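You operate a simulated robot arm through the tools that you are given. There is no shell and no other tool.

The job below is to be done with a simulated two-armed robot. You get a single attempt, and the scene is never put back.

JOB
Scour the silver lid, the white lid, then the green lid clean.
Fine: in that order, with the pumice block, and no deeper than the crust; leave the other lids; the block goes back in its dish. Set down upright: pumice block.

The check looks at the end state, three seconds after you hand in, the way a careful person would. Anything else that was tipped, shoved, dropped, spilled or broken makes it a failure. Lids that push on must go on centred and level and be pressed home; caps that screw on are set level and turned clockwise until they are tight.

ROBOT AND FRAMES
Two 7-joint arms with fingered hands on one trunk that stands fixed in place. Base frame: the origin is at the foot of the trunk, x ahead of it, y to its left, z up; the work surface is at about z = 820. Units: mm, degrees, N and s.
The left shoulder is at [30, 120, 1013], the right one opposite. With the tool pointing down near the work surface each hand reaches from about 280 to 700 mm from the base axis, measured 20 degrees to its own side. Payload 4 kg a hand.
The TCP of each hand is the grasp point between the finger pads, 19 mm short of the fingertips. In the tool frame z runs along the fingers and y along their closing line. The gripper opens to 120 mm; its body begins 53 mm behind the TCP. The gripper is a hand of 3 fingers: y runs from the thumb to the fingers, the wrist lies at [0, 0, -219] in the tool frame, and closing takes about 1.5 s.
Orientation is told as [roll, pitch, yaw] about the base's x, y, z axes, in that order, counted from this pose: with the fingers straight down and closing along the base's y, the tool's x points along the base's -x, its y along +y and its z along -z.

CONTROLS
- The arms move only by the tool servo_tool. It takes "left_moves", "right_moves" or both (then of equal length, played together; a hand with none holds still); each is a list of rows, each a list of 3 entries, a list of its own where there are three numbers: the turn, a rotation vector about the tool's x, y, z in units of 4 degrees (1.0 is 4 degrees), then the shift along the tool's x, y, z in units of 30 mm (1.0 is 30 mm), then the opening, from 0 (shut) to 1 (fully open). In form: [[[ax, ay, az], [dx, dy, dz], jaw], ...]. A call has 1 to 20 rows; each row shifts and turns the commanded pose from where the row before left it, along the tool's axes as they then stand. A call with a number of a shift or a turn outside -1 to 1 is refused whole. Rows are played at 5 a second. More than 50 mm and 8.6 degrees between two rows, or a gripper value outside its range, and nothing of the call is played. A pose out of reach is approached as far as the arm can. The call stops where the force on the tool passes 40 N (or 10 N more than at its start, if that is more) or the arm is blocked; 0.2 s more then pass. Each finger travels about 72 mm/s and halts on what it meets, pressing with about 27 N; the grip force reading is that of the motor and also rises with nothing between the fingers. The clock runs only during rows and for 0.2 s after the last one: add rows that do not move to give the fingers time. It gives the time, the measured TCP pose, the force on the tool (base axes), the opening and the grip force at its end, in the units of the frame above (readings bear some noise), with the torque about the TCP (base axes, N m) and any sound that the robot's microphone picked up, and new pictures: "views" is both (left out), scene, wrist or none (wrist: the cameras of the hands that moved).
- Cameras (640 x 400 px; columns grow to the right, rows downward): "scene" is now at [55.5, 29.6, 1563.1]; the picture's right is [0.38, -0.93, -0.00], its down [-0.68, -0.28, -0.67] and it looks along [0.62, 0.26, -0.74] (base axes); focal length 317 px, centre (320, 200). "left" rides on the left gripper at [-66, -4, -79] in its tool frame; the picture's right is [0.05, -1.00, 0.00], its down [0.76, 0.04, -0.64] and it looks along [0.64, 0.03, 0.77] (tool axes); focal length 251 px, centre (320, 200). "right" rides on the right gripper at [66, -4, -79] in its tool frame; the picture's right is [0.05, 1.00, 0.00], its down [-0.76, 0.04, -0.64] and it looks along [-0.64, 0.04, 0.77] (tool axes); focal length 251 px, centre (320, 200). There is no depth. A picture from a camera that has moved, and an enlarged one, comes with that camera's place and axes in the base frame and with its lens.
- slide_trunk(by): moves the trunk up (or, below 0, down) by that many mm; the arms and the scene camera ride with it, the base frame stays. It gives what a move gives, with no picture.
- set_grasp(shape, hand): the hand has 3 fingers and takes this shape, open, in about a second: jaw (thumb against the fingers, like two jaws); tri (thumb and two fingers); tip (a fingertip pinch); poke (one finger out to press); point (the index stretched); flat (the hand flat); cup (the hand cupped); fist (a fist). The gripper value then closes the fingers along that shape, each until it touches; the sizes above hold for jaw. It gives what a move gives, with no picture.
- turn_head(pan, tilt): turns the head with the scene camera to pan (to the left, within 120 degrees either way) and tilt (down, from -29 to 69), counted from straight ahead of the robot. It gives what a move gives, and a new picture of the scene camera.
- zoom(camera, box): a new picture of the part [left, top, right, bottom] of that camera's present view, enlarged. No time passes.
- hand_in(): hands the job in; it is judged then, once.

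Nothing tells you positions but the pictures and the camera data. Unless the task says otherwise, let go and move clear before handing in.

The tools are called after "Emit:" as name(argument=value, ...) on one line, values as JSON. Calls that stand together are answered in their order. servo_tool: Moves the arms, as the interface text tells. Its arguments: {"type":"object","properties":{"left_moves":{"type":"array","items":{"type":"array"}},"right_moves":{"type":"array","items":{"type":"array"}},"views":{"type":"string","enum":["both","scene","wrist","none"]}},"required":[]} The other tools are called the same way: slide_trunk (by) moves the trunk up or down; set_grasp (shape, hand) gives the hand a shape; turn_head (pan, tilt) turns the head that bears the scene camera; zoom (camera, box) takes an enlarged picture of a part of a camera's view; hand_in () hands the job in.

At the start:

```text
time_s: 0.0
left_ee_pos: [376.2, 455.7, 1127.4]
left_tcp_rot: [0.0, 0.0, 0.0]
left_ft_force: [0.5, 0.1, -0.3]
left_wrist_torque: [0.02, 0.01, -0.02]
left_opening: 119.8
left_gripper_force: 0.0
left_shape: jaw
right_ee_pos: [444.7, 53.9, 1104.1]
right_tcp_rot: [0.0, 0.0, 0.0]
right_ft_force: [0.7, 0.1, 0.1]
right_wrist_torque: [0.0, 0.02, -0.01]
right_opening: 119.5
right_gripper_force: 0.0
right_shape: jaw
trunk travel left (down, up): [-225.0, 315.0]
head pan, tilt (commanded): [22.2, 47.6]
```

scene: 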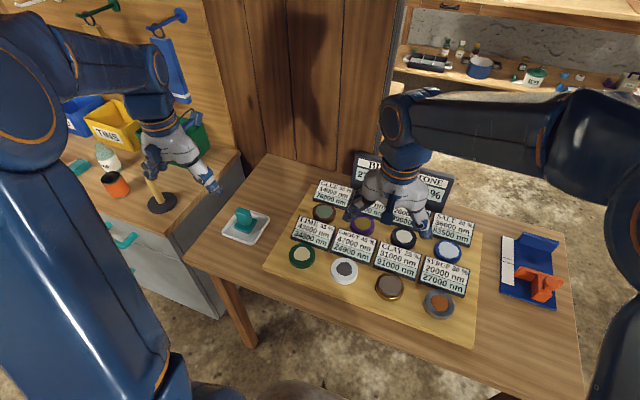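
right: 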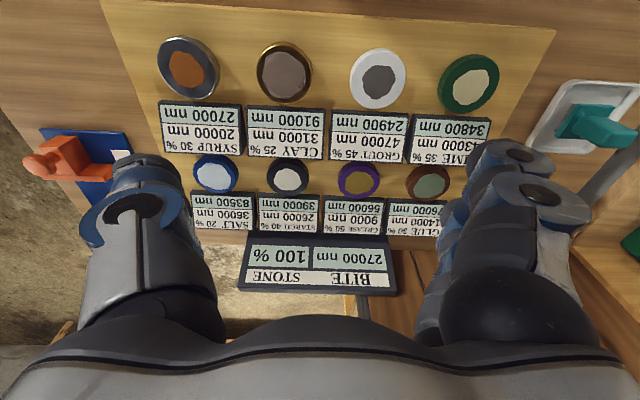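
left: 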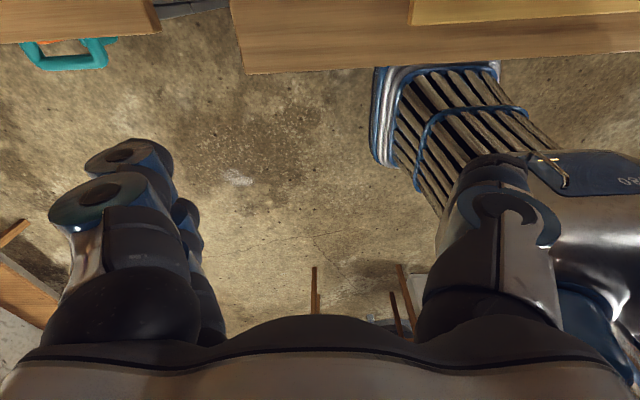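

I see eight lids on a board with labels, a white dish with a teal block on the left (likely the pumice) and a blue/orange tool at the right. I'll zoom in to read the labels before moving.

Emit:
zoom(camera="scene", box=[270, 170, 490, 330])

Emit:
zoom(camera="right", box=[140, 20, 400, 300])

Emit:
zoom(camera="right", box=[320, 20, 640, 250])

Emit:
zoom(camera="scene", box=[190, 190, 300, 260])

Emit:
zoom(camera="scene", box=[480, 210, 590, 320])

```text
2.50 times, centred on (380, 250) of scene
camera zoom: at [55.5, 29.6, 1563.1], right [0.38, -0.93, 0.0], down [-0.68, -0.28, -0.67], along [0.62, 0.26, -0.74], focal length 793 px, centre (170, 75)
```

zoom: 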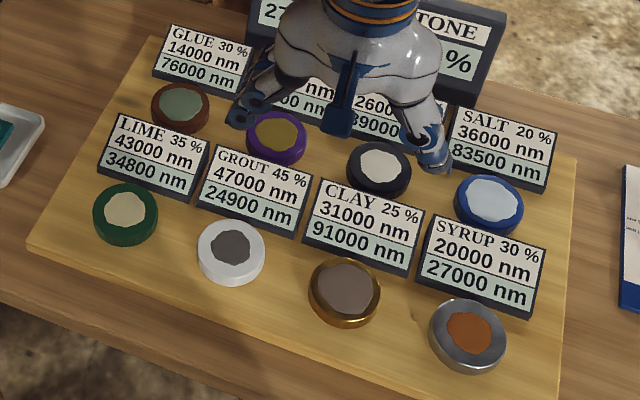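

```text
1.43 times, centred on (270, 160) of right
camera zoom: at [378.9, 51.3, 1182.5], right [-0.05, 1.0, 0.0], down [0.76, 0.04, 0.64], along [0.64, 0.04, -0.77], focal length 359 px, centre (391, 257)
```

zoom: 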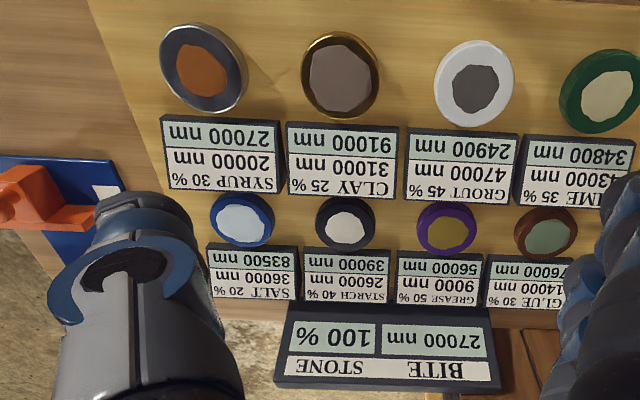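

```text
1.74 times, centred on (480, 135) of right
camera zoom: at [378.9, 51.3, 1182.5], right [-0.05, 1.0, 0.0], down [0.76, 0.04, 0.64], along [0.64, 0.04, -0.77], focal length 437 px, centre (42, 313)
```

zoom: 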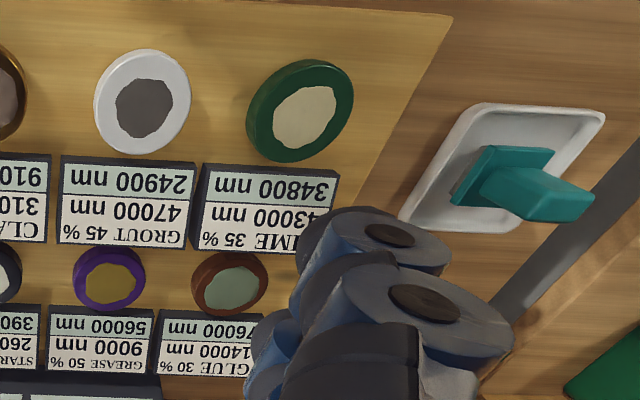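

```text
5.71 times, centred on (245, 225) of scene
camera zoom: at [55.5, 29.6, 1563.1], right [0.38, -0.93, 0.0], down [-0.68, -0.28, -0.67], along [0.62, 0.26, -0.74], focal length 1812 px, centre (749, 57)
```

zoom: 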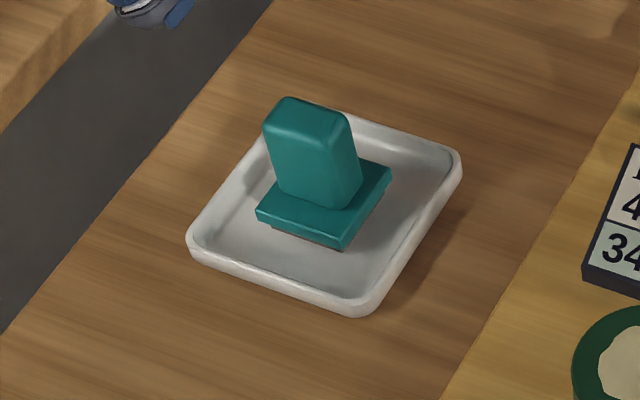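

```text
3.64 times, centred on (535, 265) of scene
camera zoom: at [55.5, 29.6, 1563.1], right [0.38, -0.93, 0.0], down [-0.68, -0.28, -0.67], along [0.62, 0.26, -0.74], focal length 1153 px, centre (-462, -36)
```

zoom: 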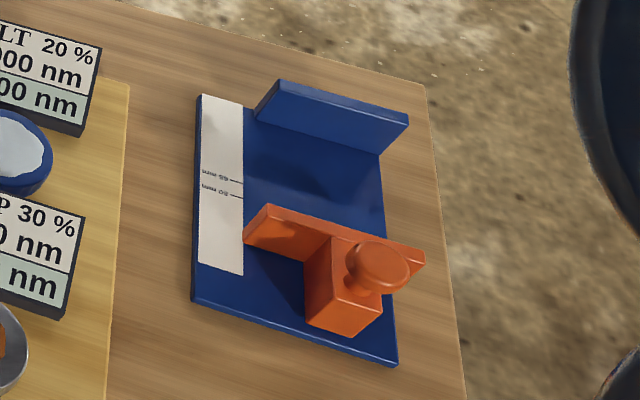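

The lid labels fit a chain. The stone bites 27000, which is the syrup crust on the silver lid. It then becomes 0.7·27000+0.3·20000=24900 (grout, white lid), then about 34800 (lime, green lid), so each lid should need exactly one rub in that order. The block sits in its dish near (496, 449), and the lids are near (460, -104), (459, 132) and (458, 249). I'll clear the right arm to the right and bring the left hand over the dish.

Emit:
servo_tool(right_moves=[[[0, 0, 0], [0, -1, -0.3], 1], [[0, 0, 0], [0, -1, -0.3], 1], [[0, 0, 0], [0, -1, 0], 1], [[0, 0, 0], [0, -1, 0], 1], [[0, 0, 0], [0, -1, 0], 1], [[0, 0, 0], [0, -1, 0], 1], [[0, 0, 0], [0, -1, 0], 1], [[0, 0, 0], [0, -1, 0], 1], [[0, 0, 0], [0.5, -1, 0], 1], [[0, 0, 0], [0.5, -1, 0], 1], [[0, 0, 0], [0.5, -1, 0], 1], [[0, 0, 0], [0.5, -1, 0], 1], [[0, 0, 0], [0, 0, 0], 1]], left_moves=[[[0, 0, 0], [-1, 0, 0], 1], [[0, 0, 0], [-1, 0, 0], 1], [[0, 0, 0], [-1, 0, 0], 1], [[0, 0, 0], [-1, 0, 0], 1], [[0, 0, 0], [0, 0, 1], 1], [[0, 0, 0], [0, 0, 1], 1], [[0, 0, 0], [0, 0, 1], 1], [[0, 0, 0], [0, 0, 0], 1], [[0, 0, 0], [0, 0, 0], 1], [[0, 0, 0], [0, 0, 0], 1], [[0, 0, 0], [0, 0, 0], 1], [[0, 0, 0], [0, 0, 0], 1], [[0, 0, 0], [0, 0, 0], 1]], views="both")

```text
time_s: 2.8
left_ee_pos: [497.5, 457.5, 1036.2]
left_tcp_rot: [0.0, 0.0, 0.0]
left_ft_force: [0.5, 0.2, -0.1]
left_wrist_torque: [0.02, -0.01, 0.01]
left_opening: 119.8
left_gripper_force: 0.1
left_shape: jaw
right_ee_pos: [386.5, -306.0, 1122.9]
right_tcp_rot: [0.0, 0.0, 0.2]
right_ft_force: [0.2, -1.2, 0.0]
right_wrist_torque: [-0.05, 0.04, 0.04]
right_opening: 120.0
right_gripper_force: 0.0
right_shape: jaw
trunk travel left (down, up): [-225.0, 315.0]
head pan, tilt (commanded): [22.2, 47.6]
camera scene: at [56.1, 30.0, 1563.0], right [0.38, -0.93, 0.0], down [-0.68, -0.28, -0.67], along [0.62, 0.25, -0.74], focal length 317 px, centre (320, 200)
camera right: at [320.1, -308.1, 1202.0], right [-0.06, 1.0, 0.0], down [0.76, 0.04, 0.64], along [0.64, 0.04, -0.77], focal length 251 px, centre (320, 200)
camera left: at [562.1, 453.8, 1115.6], right [-0.05, -1.0, 0.0], down [-0.76, 0.04, 0.64], along [-0.64, 0.03, -0.77], focal length 251 px, centre (320, 200)
```

scene: 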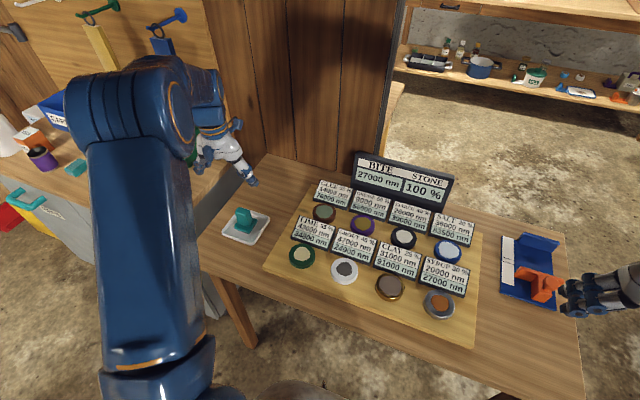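
right: 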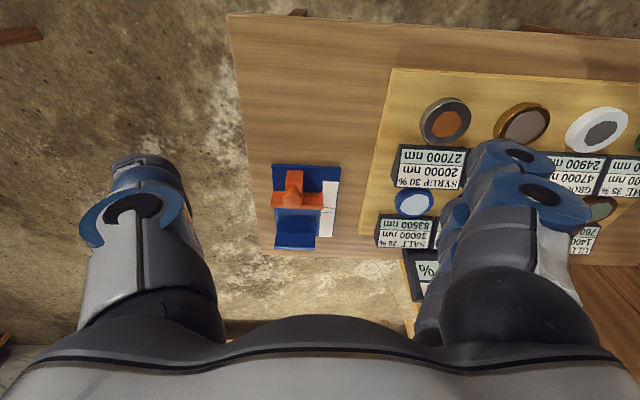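
left: 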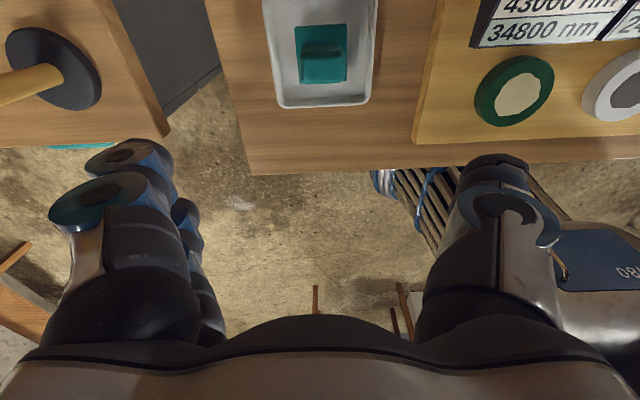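

The right arm is clear and the left camera now sees the dish and block from the far side. I'll zoom in to measure the block and re-read the signs.

Emit:
zoom(camera="left", box=[250, 0, 390, 120])

Emit:
zoom(camera="scene", box=[290, 140, 490, 325])

Emit:
zoom(camera="scene", box=[205, 190, 285, 250])

Emit:
zoom(camera="right", box=[240, 130, 380, 270])

```text
3.33 times, centred on (320, 60) of left
camera zoom: at [562.1, 453.8, 1115.6], right [-0.05, -1.0, 0.0], down [-0.76, 0.04, 0.64], along [-0.64, 0.03, -0.77], focal length 838 px, centre (320, 667)
```

zoom: 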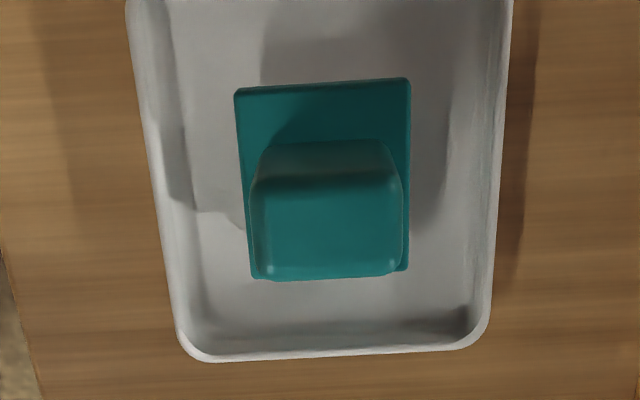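

```text
2.16 times, centred on (390, 232) of scene
camera zoom: at [56.1, 30.0, 1563.0], right [0.38, -0.93, 0.0], down [-0.68, -0.28, -0.67], along [0.62, 0.25, -0.74], focal length 686 px, centre (169, 130)
```

zoom: 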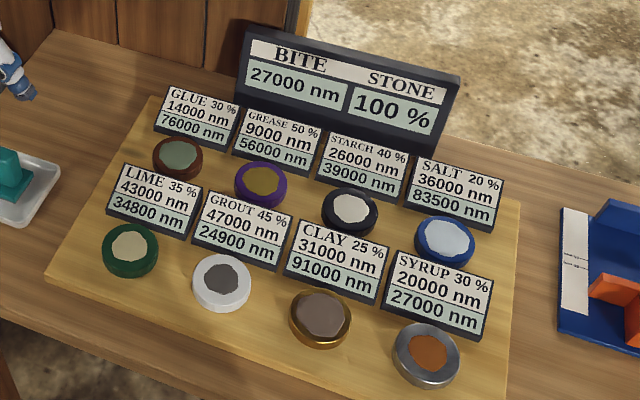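

```text
6.67 times, centred on (245, 220) of scene
camera zoom: at [56.1, 30.0, 1563.0], right [0.38, -0.93, 0.0], down [-0.68, -0.28, -0.67], along [0.62, 0.25, -0.74], focal length 2114 px, centre (820, 67)
```

zoom: 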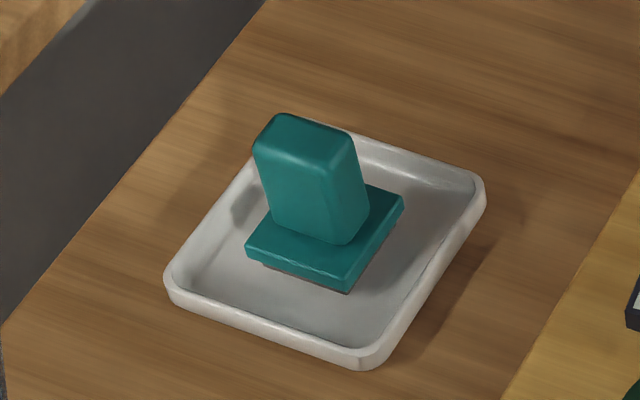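

```text
2.86 times, centred on (310, 200) of right
camera zoom: at [320.1, -308.1, 1202.0], right [-0.06, 1.0, 0.0], down [0.76, 0.04, 0.64], along [0.64, 0.04, -0.77], focal length 718 px, centre (349, 200)
```

zoom: 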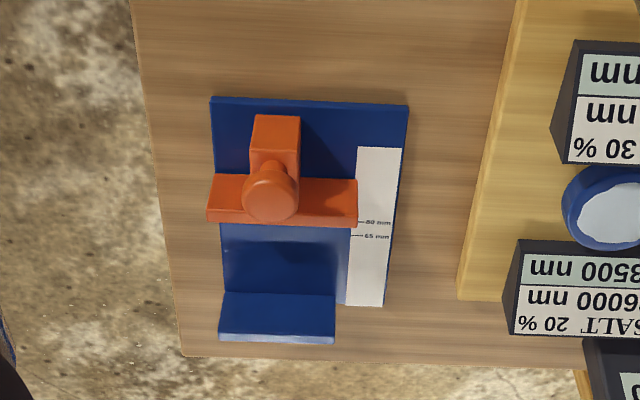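

The block's base measures about 49×49 mm and is square to the axes, centred near (510, 453). I'll lower the left hand closer above it for a more accurate look before grasping.

Emit:
servo_tool(left_moves=[[[0, 0, 0], [-0.2, -0.05, 0.8], 1], [[0, 0, 0], [-0.25, -0.07, 0.8], 1], [[0, 0, 0], [0, 0, 0.9], 1], [[0, 0, 0], [0, 0, 0], 1], [[0, 0, 0], [0, 0, 0], 1]], views="both")

Emit:
zoom(camera="left", box=[220, 0, 420, 125])

Emit:
zoom(camera="scene", box=[190, 170, 300, 250])

```text
time_s: 4.0
left_ee_pos: [511.1, 453.5, 961.4]
left_tcp_rot: [0.1, 0.0, 0.1]
left_ft_force: [1.2, 0.5, -0.6]
left_wrist_torque: [0.02, 0.0, 0.02]
left_opening: 119.9
left_gripper_force: 0.1
left_shape: jaw
right_ee_pos: [387.0, -304.2, 1123.0]
right_tcp_rot: [-0.1, -0.1, -0.1]
right_ft_force: [-0.3, -0.3, -0.2]
right_wrist_torque: [0.01, -0.04, 0.01]
right_opening: 120.2
right_gripper_force: 0.1
right_shape: jaw
trunk travel left (down, up): [-225.0, 315.0]
head pan, tilt (commanded): [22.2, 47.6]
camera scene: at [55.8, 29.8, 1563.1], right [0.38, -0.93, 0.0], down [-0.68, -0.28, -0.67], along [0.62, 0.26, -0.74], focal length 317 px, centre (320, 200)
camera left: at [576.3, 450.8, 1039.6], right [-0.05, -1.0, 0.0], down [-0.76, 0.04, 0.64], along [-0.64, 0.03, -0.77], focal length 251 px, centre (320, 200)
```

scene: 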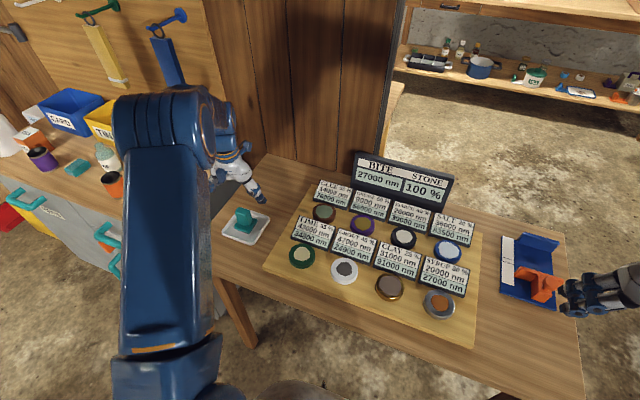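
left: 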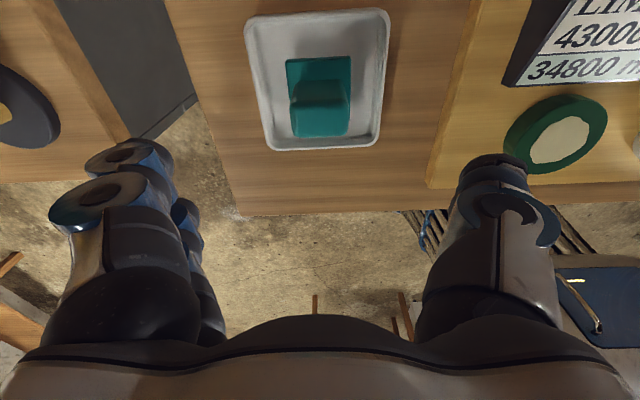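

```text
3.20 times, centred on (320, 62) of left
camera zoom: at [576.3, 450.8, 1039.6], right [-0.05, -1.0, 0.0], down [-0.76, 0.04, 0.64], along [-0.64, 0.03, -0.77], focal length 805 px, centre (320, 640)
```

zoom: 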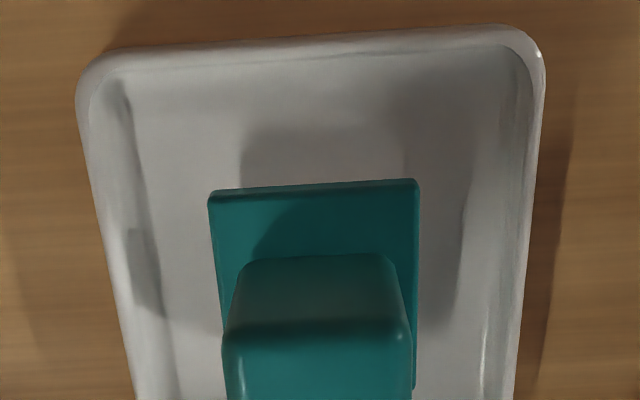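

```text
5.00 times, centred on (245, 210) of scene
camera zoom: at [55.8, 29.8, 1563.1], right [0.38, -0.93, 0.0], down [-0.68, -0.28, -0.67], along [0.62, 0.26, -0.74], focal length 1586 px, centre (695, 150)
```

zoom: 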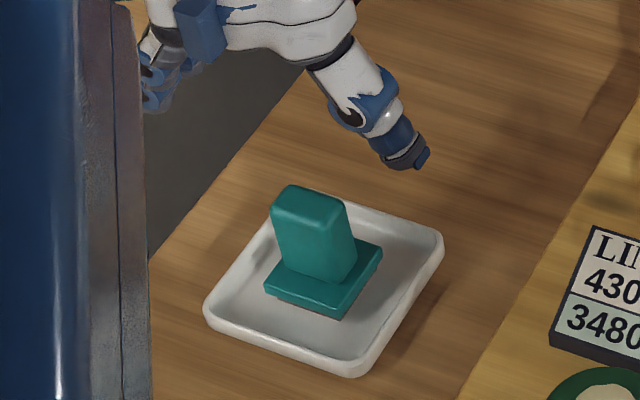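

The handle is about 20 mm in x, 36 mm in y and 55 mm tall, centred near (512, 453.5) with its top near z 888. I'll turn the hand 90° so the fingers close on the broad faces along x, staying above the block.

Emit:
servo_tool(left_moves=[[[0, 0, 1], [0, 0, 0], 1], [[0, 0, 1], [0, 0, 0], 1], [[0, 0, 1], [0, 0, 0], 1], [[0, 0, 1], [0, 0, 0], 1], [[0, 0, 1], [0, 0, 0], 1], [[0, 0, 1], [0, 0, 0], 1], [[0, 0, 1], [0, 0, 0], 1], [[0, 0, 1], [0, 0, 0], 1], [[0, 0, 1], [0, 0, 0], 1], [[0, 0, 1], [0, 0, 0], 1], [[0, 0, 1], [0, 0, 0], 1], [[0, 0, 1], [0, 0, 0], 1], [[0, 0, 0], [0, 0, 0], 1], [[0, 0, 0], [0, 0, 0], 1]], views="both")

```text
time_s: 7.0
left_ee_pos: [510.4, 451.8, 961.0]
left_tcp_rot: [-0.1, 0.0, -48.1]
left_ft_force: [0.0, -0.3, -0.2]
left_wrist_torque: [0.02, 0.0, 0.01]
left_opening: 120.0
left_gripper_force: 0.1
left_shape: jaw
right_ee_pos: [384.7, -304.2, 1124.5]
right_tcp_rot: [-0.1, 0.0, -0.1]
right_ft_force: [0.3, -0.6, 0.3]
right_wrist_torque: [0.03, -0.01, -0.01]
right_opening: 119.7
right_gripper_force: 0.2
right_shape: jaw
trunk travel left (down, up): [-225.0, 315.0]
head pan, tilt (commanded): [22.2, 47.6]
camera scene: at [55.5, 29.6, 1563.1], right [0.38, -0.93, 0.0], down [-0.68, -0.28, -0.67], along [0.62, 0.26, -0.74], focal length 317 px, centre (320, 200)
camera left: at [550.3, 400.4, 1040.4], right [-0.78, -0.63, 0.0], down [-0.48, 0.6, 0.64], along [-0.4, 0.5, -0.77], focal length 251 px, centre (320, 200)
```

scene: 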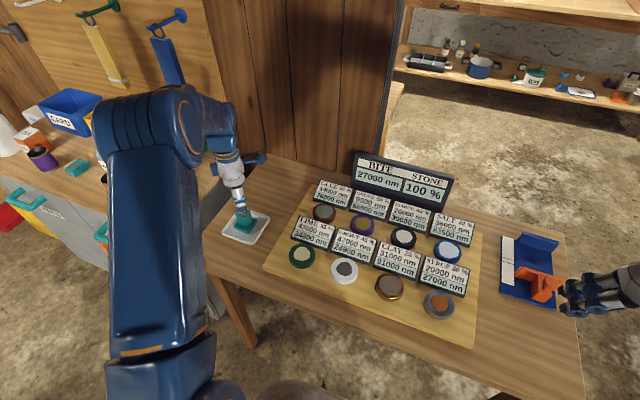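
left: 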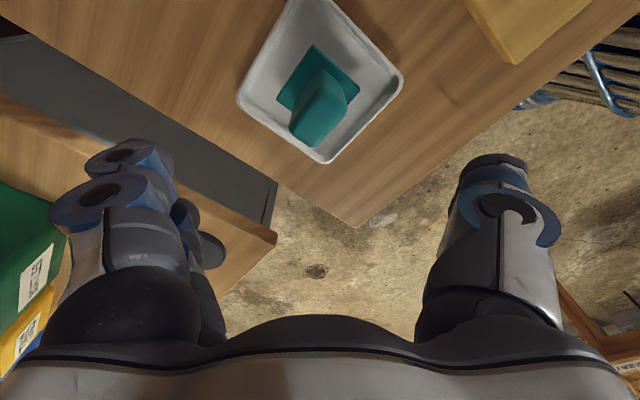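

The hand turned cleanly to −48° and stayed over the block. I'll finish the turn to −90°.

Emit:
servo_tool(left_moves=[[[0, 0, 1], [0, 0, 0], 1], [[0, 0, 1], [0, 0, 0], 1], [[0, 0, 1], [0, 0, 0], 1], [[0, 0, 1], [0, 0, 0], 1], [[0, 0, 1], [0, 0, 0], 1], [[0, 0, 1], [0, 0, 0], 1], [[0, 0, 1], [0, 0, 0], 1], [[0, 0, 1], [0, 0, 0], 1], [[0, 0, 1], [0, 0, 0], 1], [[0, 0, 1], [0, 0, 0], 1], [[0, 0, 0.5], [0, 0, 0], 1], [[0, 0, 0], [0, 0, 0], 1], [[0, 0, 0], [0, 0, 0], 1]], views="both")

Emit:
zoom(camera="left", box=[220, 40, 420, 165])

Emit:
zoom(camera="scene", box=[190, 150, 300, 250])

```text
time_s: 9.8
left_ee_pos: [510.2, 452.8, 961.9]
left_tcp_rot: [0.0, 0.0, -89.9]
left_ft_force: [0.1, 0.4, 0.1]
left_wrist_torque: [-0.02, 0.0, 0.01]
left_opening: 120.0
left_gripper_force: 0.0
left_shape: jaw
right_ee_pos: [384.8, -305.5, 1123.3]
right_tcp_rot: [0.0, 0.0, -0.1]
right_ft_force: [-1.0, 0.2, 0.7]
right_wrist_torque: [0.0, -0.04, 0.02]
right_opening: 119.8
right_gripper_force: 0.1
right_shape: jaw
trunk travel left (down, up): [-225.0, 315.0]
head pan, tilt (commanded): [22.2, 47.6]
camera scene: at [55.5, 29.6, 1563.1], right [0.38, -0.93, 0.0], down [-0.68, -0.28, -0.67], along [0.62, 0.26, -0.74], focal length 317 px, centre (320, 200)
camera left: at [505.4, 386.2, 1040.2], right [-1.0, 0.05, 0.0], down [0.04, 0.76, 0.64], along [0.03, 0.64, -0.77], focal length 251 px, centre (320, 200)
```

scene: 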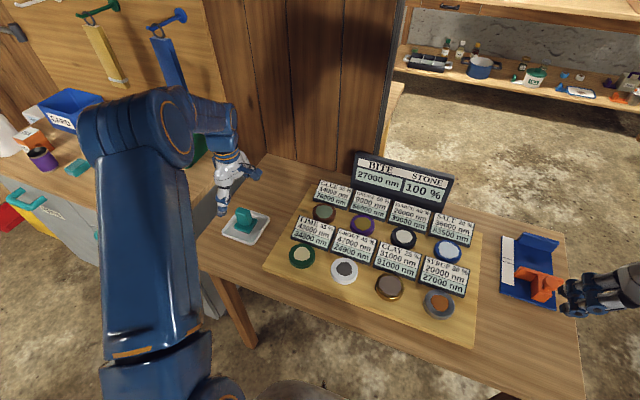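
left: 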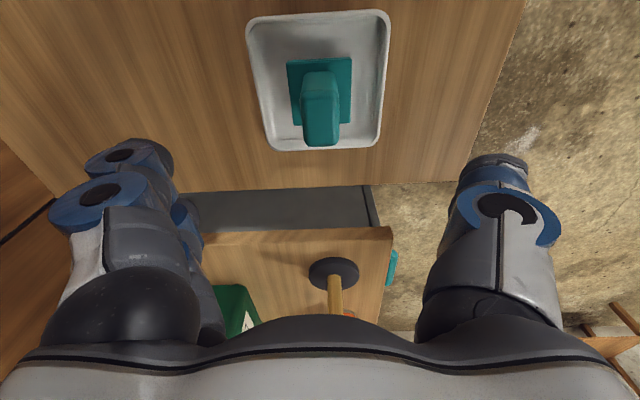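

```text
3.20 times, centred on (320, 102) of left
camera zoom: at [505.4, 386.2, 1040.2], right [-1.0, 0.05, 0.0], down [0.04, 0.76, 0.64], along [0.03, 0.64, -0.77], focal length 805 px, centre (320, 512)
```

zoom: 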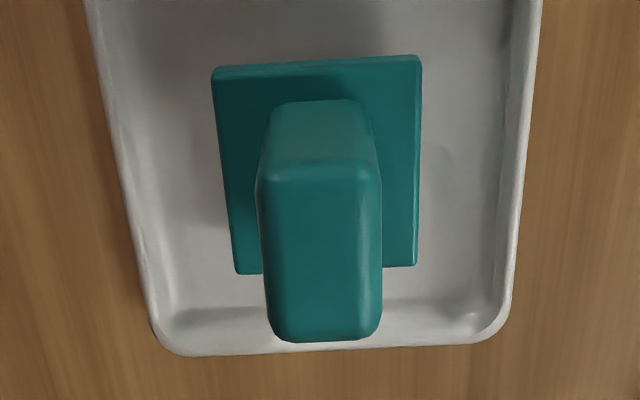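

```text
4.00 times, centred on (245, 200) of scene
camera zoom: at [55.5, 29.6, 1563.1], right [0.38, -0.93, 0.0], down [-0.68, -0.28, -0.67], along [0.62, 0.26, -0.74], focal length 1269 px, centre (620, 200)
```

zoom: 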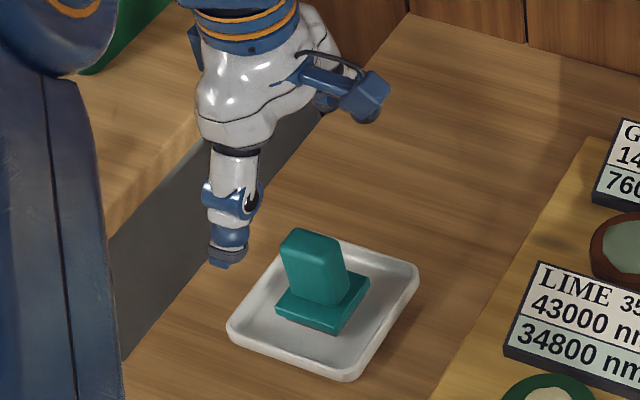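

The block's centre works out to about (510, 454.5), and the hand is almost exactly over it. I'll lower halfway and check height and alignment.

Emit:
servo_tool(left_moves=[[[0, 0, 0], [0.05, 0, 0.7], 1], [[0, 0, 0], [0, 0, 0.7], 1], [[0, 0, 0], [0, 0, 0.6], 1], [[0, 0, 0], [0, 0, 0], 1], [[0, 0, 0], [0, 0, 0], 1]], views="both")

Emit:
zoom(camera="left", box=[200, 60, 440, 210])

Emit:
zoom(camera="scene", box=[190, 150, 300, 250])

```text
time_s: 11.0
left_ee_pos: [512.5, 455.4, 902.6]
left_tcp_rot: [0.0, 0.1, -90.0]
left_ft_force: [0.6, 0.4, 0.4]
left_wrist_torque: [0.0, 0.01, 0.0]
left_opening: 119.8
left_gripper_force: 0.1
left_shape: jaw
right_ee_pos: [385.3, -305.8, 1124.5]
right_tcp_rot: [0.0, 0.0, 0.0]
right_ft_force: [-0.1, 0.1, -0.4]
right_wrist_torque: [-0.03, 0.01, -0.04]
right_opening: 119.8
right_gripper_force: 0.0
right_shape: jaw
trunk travel left (down, up): [-225.0, 315.0]
head pan, tilt (commanded): [22.2, 47.6]
camera scene: at [55.7, 29.7, 1563.1], right [0.38, -0.93, 0.0], down [-0.68, -0.28, -0.67], along [0.62, 0.26, -0.74], focal length 317 px, centre (320, 200)
camera left: at [506.7, 388.6, 980.0], right [-1.0, 0.05, 0.0], down [0.04, 0.76, 0.64], along [0.03, 0.64, -0.77], focal length 251 px, centre (320, 200)
```

scene: 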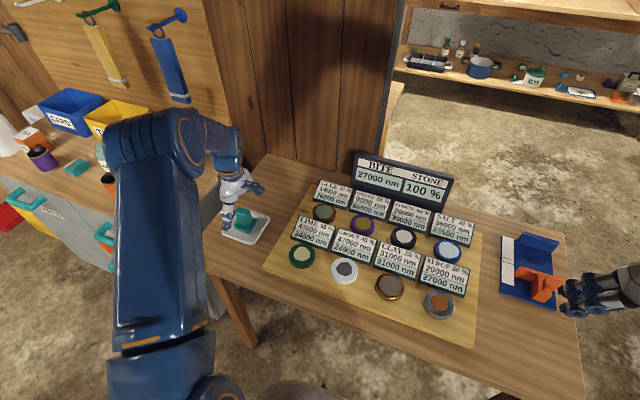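
left: 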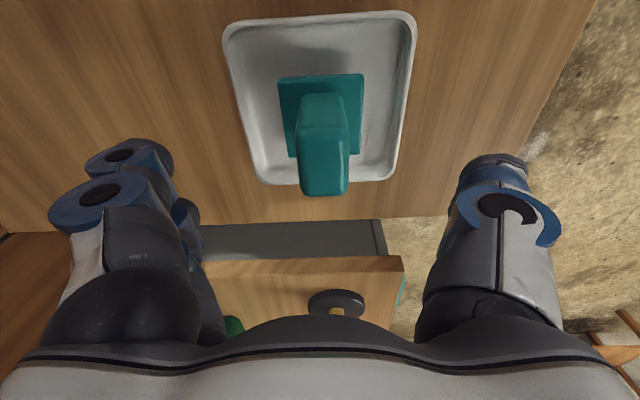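

```text
2.67 times, centred on (320, 135) of left
camera zoom: at [506.7, 388.6, 980.0], right [-1.0, 0.05, 0.0], down [0.04, 0.76, 0.64], along [0.03, 0.64, -0.77], focal length 670 px, centre (320, 373)
```

zoom: 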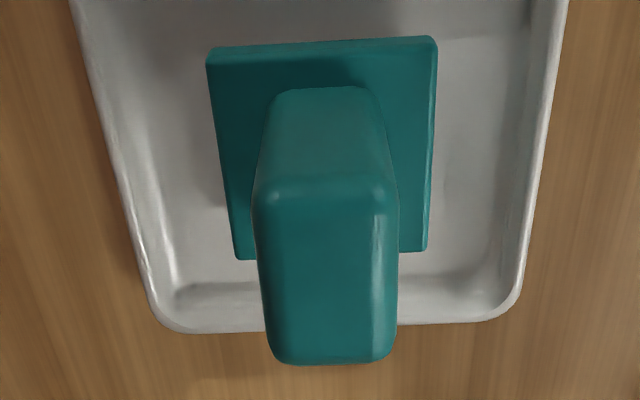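

```text
4.00 times, centred on (245, 200) of scene
camera zoom: at [55.7, 29.7, 1563.1], right [0.38, -0.93, 0.0], down [-0.68, -0.28, -0.67], along [0.62, 0.26, -0.74], focal length 1269 px, centre (620, 200)
```

zoom: 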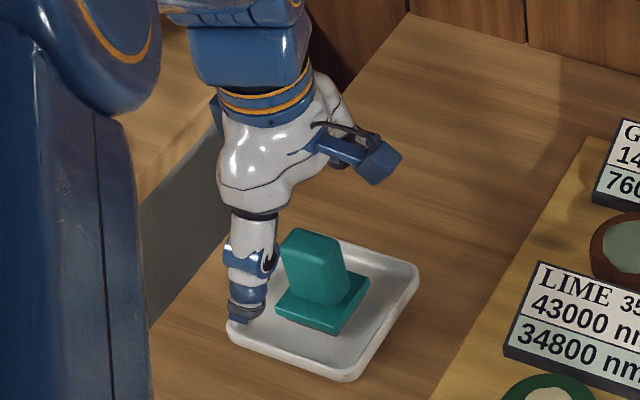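

By parallax the base top is near z 825, and the handle runs up to about z 878 with a thickness of 23 mm. I'll narrow the opening while still above it, then go down to TCP z ≈ 857.

Emit:
servo_tool(left_moves=[[[0, 0, 0], [0, -0.04, 0], 0.8], [[0, 0, 0], [0, 0, 0], 0.65], [[0, 0, 0], [0, 0, 0], 0.55], [[0, 0, 0], [0, 0, 0], 0.55], [[0, 0, 0], [0, 0, 0], 0.55]], views="wrist")

Emit:
zoom(camera="scene", box=[190, 150, 300, 250])

```text
time_s: 12.2
left_ee_pos: [511.3, 454.3, 902.2]
left_tcp_rot: [0.1, 0.0, -90.0]
left_ft_force: [-1.0, -0.2, -0.3]
left_wrist_torque: [0.02, -0.01, -0.01]
left_opening: 66.5
left_gripper_force: 0.0
left_shape: jaw
right_ee_pos: [385.5, -305.6, 1123.2]
right_tcp_rot: [0.0, 0.0, 0.0]
right_ft_force: [0.5, 0.3, 0.0]
right_wrist_torque: [0.01, -0.02, 0.0]
right_opening: 120.0
right_gripper_force: 0.1
right_shape: jaw
trunk travel left (down, up): [-225.0, 315.0]
head pan, tilt (commanded): [22.2, 47.6]
camera left: at [505.1, 388.2, 980.2], right [-1.0, 0.05, 0.0], down [0.04, 0.76, 0.64], along [0.03, 0.64, -0.77], focal length 251 px, centre (320, 200)
```

left: 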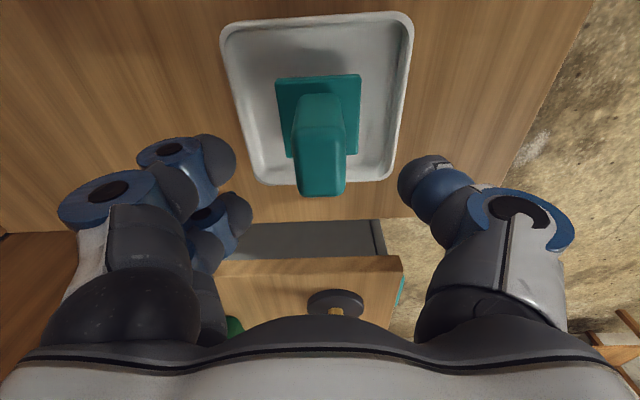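

```text
4.00 times, centred on (245, 200) of scene
camera zoom: at [55.5, 29.6, 1563.1], right [0.38, -0.93, 0.0], down [-0.68, -0.28, -0.67], along [0.62, 0.26, -0.74], focal length 1269 px, centre (620, 200)
```

zoom: 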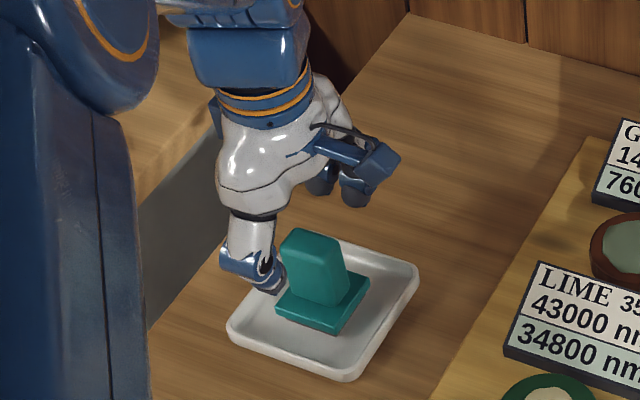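

The fingers straddle the handle evenly. Descending to grasp height now.

Emit:
servo_tool(left_moves=[[[0, 0, 0], [0, -0.03, 0.5], 0.55], [[0, 0, 0], [0, 0, 0.5], 0.55], [[0, 0, 0], [0, 0, 0.45], 0.55], [[0, 0, 0], [0, 0, 0], 0.55], [[0, 0, 0], [0, 0, 0], 0.55]], views="both")

Emit:
zoom(camera="scene", box=[190, 150, 300, 250])

Emit:
zoom(camera="left", box=[140, 60, 500, 300])

```text
time_s: 13.4
left_ee_pos: [507.9, 452.8, 857.1]
left_tcp_rot: [0.0, 0.0, -89.9]
left_ft_force: [-0.1, 0.3, 0.8]
left_wrist_torque: [0.02, 0.0, 0.03]
left_opening: 66.9
left_gripper_force: 0.0
left_shape: jaw
right_ee_pos: [385.4, -305.5, 1124.1]
right_tcp_rot: [0.0, 0.0, 0.0]
right_ft_force: [-0.1, 0.7, 0.6]
right_wrist_torque: [-0.02, -0.01, 0.02]
right_opening: 120.0
right_gripper_force: 0.0
right_shape: jaw
trunk travel left (down, up): [-225.0, 315.0]
head pan, tilt (commanded): [22.2, 47.6]
camera scene: at [55.7, 29.7, 1563.1], right [0.38, -0.93, 0.0], down [-0.68, -0.28, -0.67], along [0.62, 0.26, -0.74], focal length 317 px, centre (320, 200)
camera left: at [503.7, 387.3, 936.4], right [-1.0, 0.05, 0.0], down [0.04, 0.76, 0.64], along [0.03, 0.64, -0.77], focal length 251 px, centre (320, 200)
```

scene: 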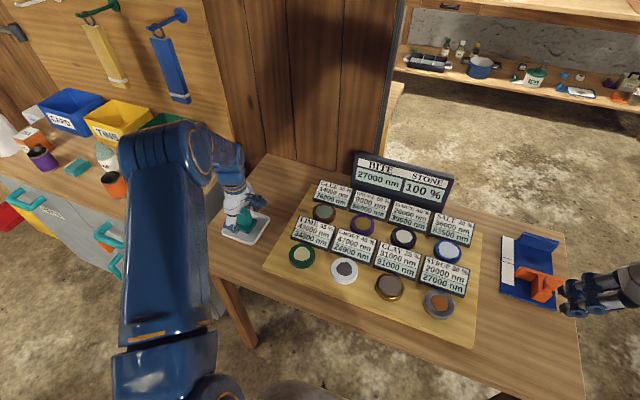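
left: 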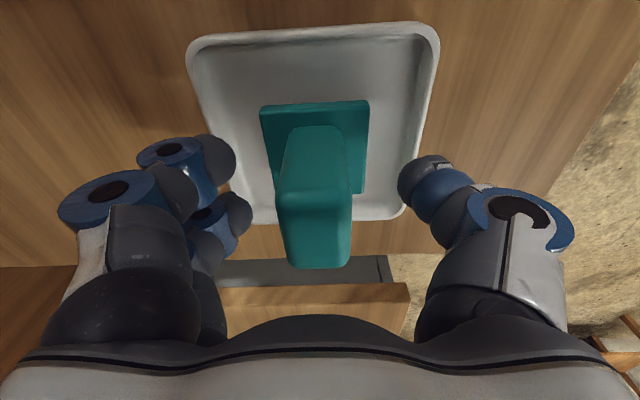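

```text
4.00 times, centred on (245, 200) of scene
camera zoom: at [55.7, 29.7, 1563.1], right [0.38, -0.93, 0.0], down [-0.68, -0.28, -0.67], along [0.62, 0.26, -0.74], focal length 1269 px, centre (620, 200)
```

zoom: 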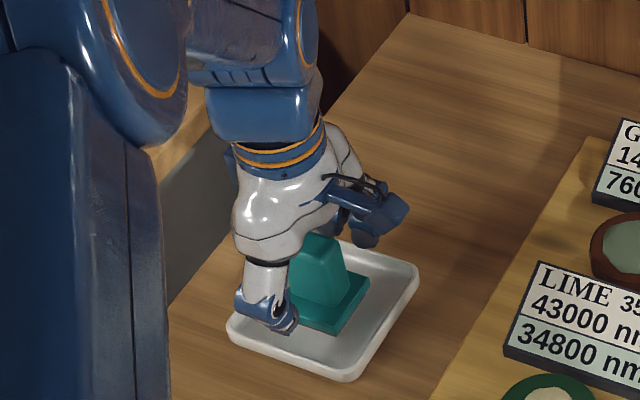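

```text
1.67 times, centred on (320, 180) of left
camera zoom: at [503.7, 387.3, 936.4], right [-1.0, 0.05, 0.0], down [0.04, 0.76, 0.64], along [0.03, 0.64, -0.77], focal length 419 px, centre (320, 233)
```

zoom: 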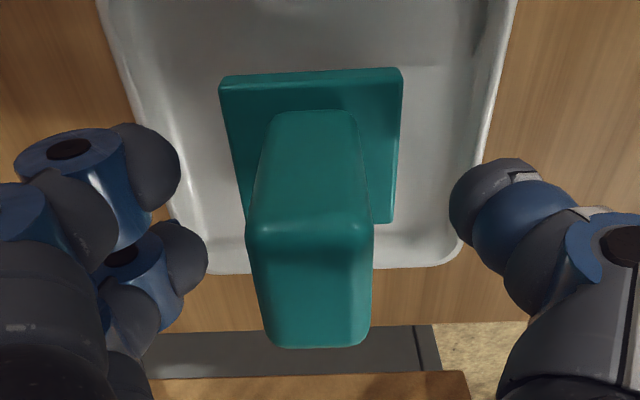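

The handle sits centred between thumb and fingers with about 20 mm above the TCP. Closing the grip.

Emit:
servo_tool(left_moves=[[[0, 0, 0], [0, 0.03, 0], 0.4], [[0, 0, 0], [0, 0, 0], 0.3], [[0, 0, 0], [0, 0, 0], 0.2], [[0, 0, 0], [0, 0, 0], 0.1], [[0, 0, 0], [0, 0, 0], 0], [[0, 0, 0], [0, 0, 0], 0], [[0, 0, 0], [0, 0, 0], 0], [[0, 0, 0], [0, 0, 0], 0], [[0, 0, 0], [0, 0, 0], 0], [[0, 0, 0], [0, 0, 0], 0]], views="both")

Emit:
zoom(camera="left", box=[140, 60, 500, 300])

Emit:
zoom(camera="scene", box=[190, 150, 300, 250])

```text
time_s: 15.6
left_ee_pos: [509.4, 453.5, 856.8]
left_tcp_rot: [0.0, 0.0, -90.1]
left_ft_force: [-0.6, -0.2, -0.2]
left_wrist_torque: [-0.01, -0.01, -0.05]
left_opening: 21.1
left_gripper_force: 27.2
left_shape: jaw
right_ee_pos: [385.6, -306.3, 1122.8]
right_tcp_rot: [-0.1, 0.0, 0.0]
right_ft_force: [0.4, 0.2, -0.2]
right_wrist_torque: [-0.01, 0.01, 0.01]
right_opening: 119.9
right_gripper_force: 0.0
right_shape: jaw
trunk travel left (down, up): [-225.0, 315.0]
head pan, tilt (commanded): [22.2, 47.6]
camera scene: at [55.7, 29.7, 1563.1], right [0.38, -0.93, 0.0], down [-0.68, -0.28, -0.67], along [0.62, 0.26, -0.74], focal length 317 px, centre (320, 200)
camera left: at [504.4, 387.3, 936.7], right [-1.0, 0.05, 0.0], down [0.04, 0.76, 0.64], along [0.03, 0.64, -0.77], focal length 251 px, centre (320, 200)
```

scene: 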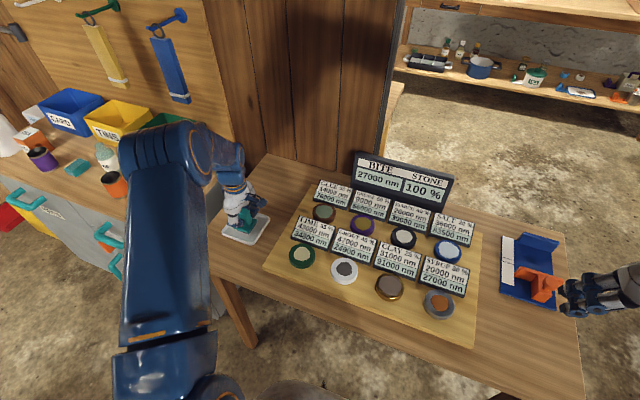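
left: 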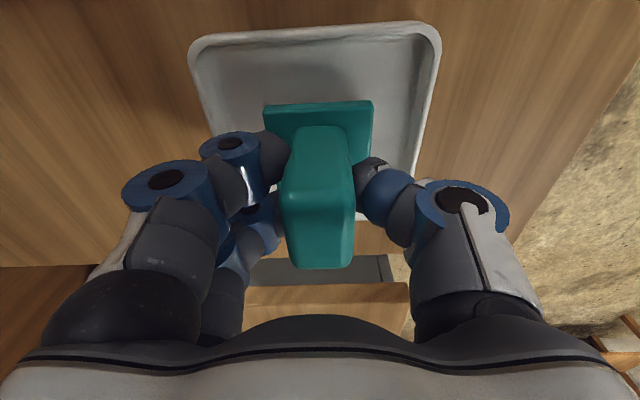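

```text
1.67 times, centred on (320, 180) of left
camera zoom: at [504.4, 387.3, 936.7], right [-1.0, 0.05, 0.0], down [0.04, 0.76, 0.64], along [0.03, 0.64, -0.77], focal length 419 px, centre (320, 233)
```

zoom: 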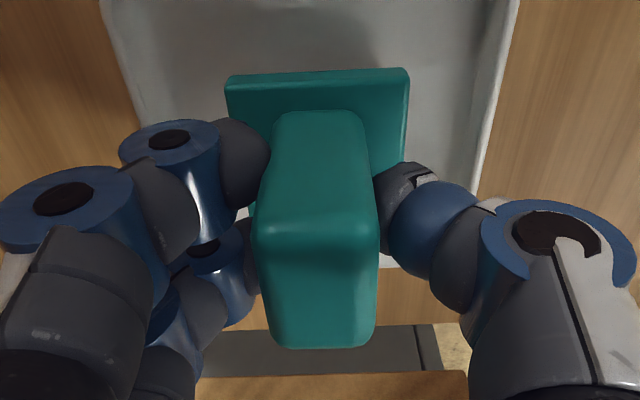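

```text
4.00 times, centred on (245, 200) of scene
camera zoom: at [55.7, 29.7, 1563.1], right [0.38, -0.93, 0.0], down [-0.68, -0.28, -0.67], along [0.62, 0.26, -0.74], focal length 1269 px, centre (620, 200)
```

zoom: 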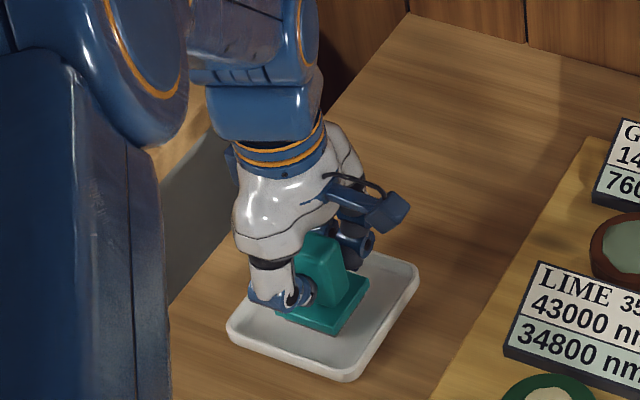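

The block is gripped, with 21 mm opening and 27 N. I'll lift it straight up about 100 mm and check that it hangs level.

Emit:
servo_tool(left_moves=[[[0, 0, 0], [0, 0, -0.2], 0], [[0, 0, 0], [0, 0, -0.4], 0], [[0, 0, 0], [0, 0, -0.7], 0], [[0, 0, 0], [0, 0, -0.7], 0], [[0, 0, 0], [0, 0, -0.7], 0], [[0, 0, 0], [0, 0, -0.7], 0], [[0, 0, 0], [0, 0, 0], 0], [[0, 0, 0], [0, 0, 0], 0]], views="both")

Emit:
zoom(camera="scene", box=[190, 130, 300, 250])

Emit:
zoom(camera="left", box=[140, 60, 500, 300])

```text
time_s: 17.4
left_ee_pos: [509.3, 453.5, 961.5]
left_tcp_rot: [0.1, 0.0, -90.0]
left_ft_force: [1.1, -0.3, -1.8]
left_wrist_torque: [0.01, 0.04, 0.01]
left_opening: 21.1
left_gripper_force: 27.1
left_shape: jaw
right_ee_pos: [385.6, -304.2, 1124.7]
right_tcp_rot: [0.0, 0.0, 0.0]
right_ft_force: [-0.3, 0.2, -0.5]
right_wrist_torque: [0.01, 0.02, 0.0]
right_opening: 119.9
right_gripper_force: 0.0
right_shape: jaw
trunk travel left (down, up): [-225.0, 315.0]
head pan, tilt (commanded): [22.2, 47.6]
camera scene: at [55.4, 29.5, 1563.1], right [0.38, -0.93, 0.0], down [-0.68, -0.28, -0.67], along [0.62, 0.26, -0.74], focal length 317 px, centre (320, 200)
camera left: at [504.7, 386.6, 1039.5], right [-1.0, 0.05, 0.0], down [0.04, 0.76, 0.64], along [0.03, 0.64, -0.77], focal length 251 px, centre (320, 200)
```

scene: 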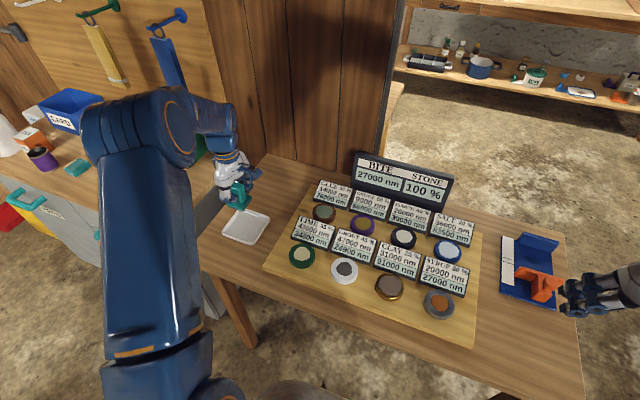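
left: 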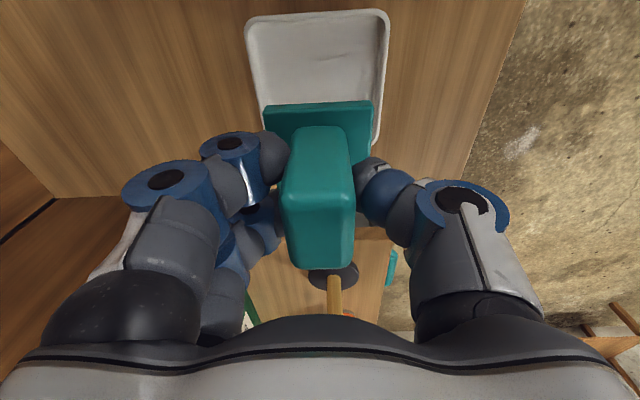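

```text
3.33 times, centred on (245, 190) of scene
camera zoom: at [55.4, 29.5, 1563.1], right [0.38, -0.93, 0.0], down [-0.68, -0.28, -0.67], along [0.62, 0.26, -0.74], focal length 1057 px, centre (570, 233)
```

zoom: 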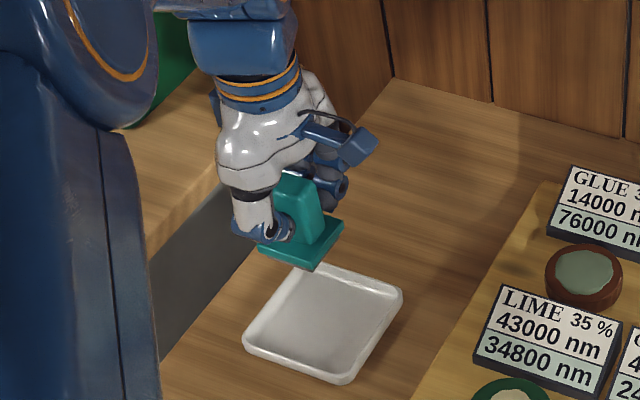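

```text
1.67 times, centred on (320, 180) of left
camera zoom: at [504.7, 386.6, 1039.5], right [-1.0, 0.05, 0.0], down [0.04, 0.76, 0.64], along [0.03, 0.64, -0.77], focal length 419 px, centre (320, 233)
```

zoom: 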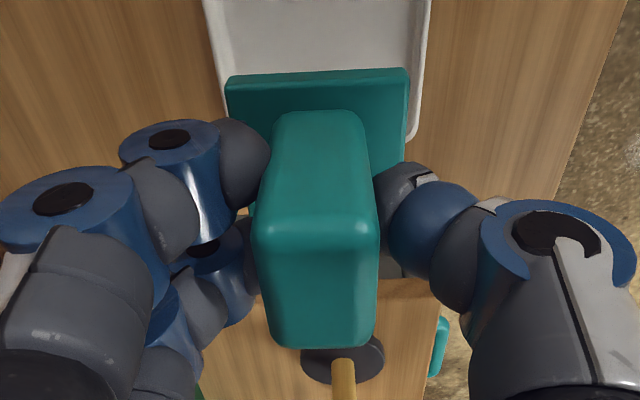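

The block hangs level with the grip unchanged. I'll carry it at this height toward the silver lid in stages and move the right arm a bit further out.

Emit:
servo_tool(left_moves=[[[0, 0, 0], [-0.5, -0.05, 0], 0], [[0, 0, 0], [-0.9, -0.1, 0], 0], [[0, 0, 0], [-1, -0.1, 0], 0], [[0, 0, 0], [-1, -0.1, 0], 0], [[0, 0, 0], [-1, -0.1, 0], 0], [[0, 0, 0], [-1, -0.1, 0], 0], [[0, 0, 0], [-1, -0.1, 0], 0], [[0, 0, 0], [-1, -0.1, 0], 0], [[0, 0, 0], [-0.9, -0.1, 0], 0], [[0, 0, 0], [-0.5, 0, 0], 0], [[0, 0, 0], [0, 0, 0], 0]], right_moves=[[[0, 0, 0], [0, -0.5, 0], 1], [[0, 0, 0], [0, -0.8, 0], 1], [[0, 0, 0], [0, -0.8, 0], 1], [[0, 0, 0], [0, -0.8, 0], 1], [[0, 0, 0], [0, -0.4, 0], 1], [[0, 0, 0], [0, 0, 0], 1], [[0, 0, 0], [0, 0, 0], 1], [[0, 0, 0], [0, 0, 0], 1], [[0, 0, 0], [0, 0, 0], 1], [[0, 0, 0], [0, 0, 0], 1], [[0, 0, 0], [0, 0, 0], 1]], views="both")

```text
time_s: 19.8
left_ee_pos: [483.5, 189.3, 960.6]
left_tcp_rot: [0.0, -0.1, -90.0]
left_ft_force: [0.2, 0.5, -1.5]
left_wrist_torque: [0.0, 0.01, -0.03]
left_opening: 21.0
left_gripper_force: 26.8
left_shape: jaw
right_ee_pos: [384.6, -403.0, 1121.8]
right_tcp_rot: [0.0, 0.0, 0.0]
right_ft_force: [0.5, -0.1, -0.5]
right_wrist_torque: [-0.01, -0.02, 0.01]
right_opening: 119.8
right_gripper_force: 0.2
right_shape: jaw
trunk travel left (down, up): [-225.0, 315.0]
head pan, tilt (commanded): [22.2, 47.6]
camera scene: at [55.6, 29.7, 1563.1], right [0.38, -0.93, 0.0], down [-0.68, -0.28, -0.67], along [0.62, 0.26, -0.74], focal length 317 px, centre (320, 200)
camera right: at [319.2, -407.1, 1200.4], right [-0.05, 1.0, 0.0], down [0.76, 0.04, 0.64], along [0.64, 0.04, -0.77], focal length 251 px, centre (320, 200)
camera left: at [478.3, 122.6, 1039.2], right [-1.0, 0.05, 0.0], down [0.04, 0.76, 0.64], along [0.03, 0.64, -0.77], focal length 251 px, centre (320, 200)
```

scene: 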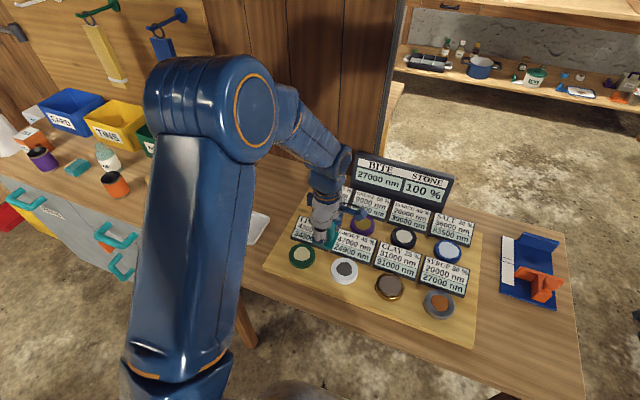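
right: 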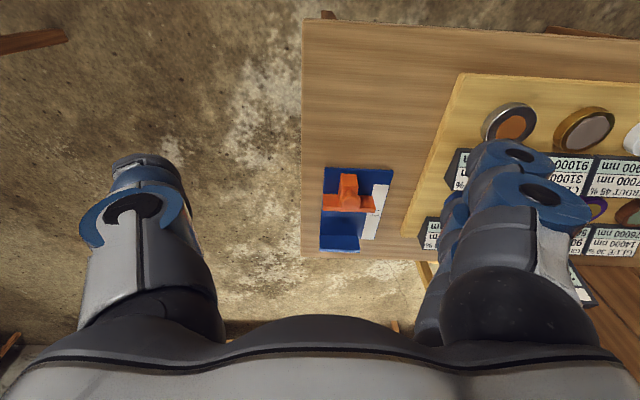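
left: 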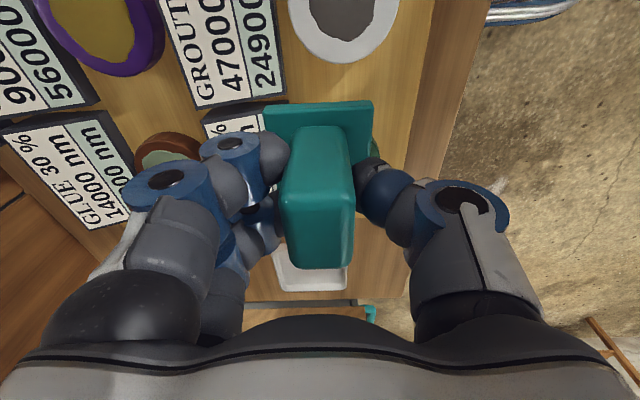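

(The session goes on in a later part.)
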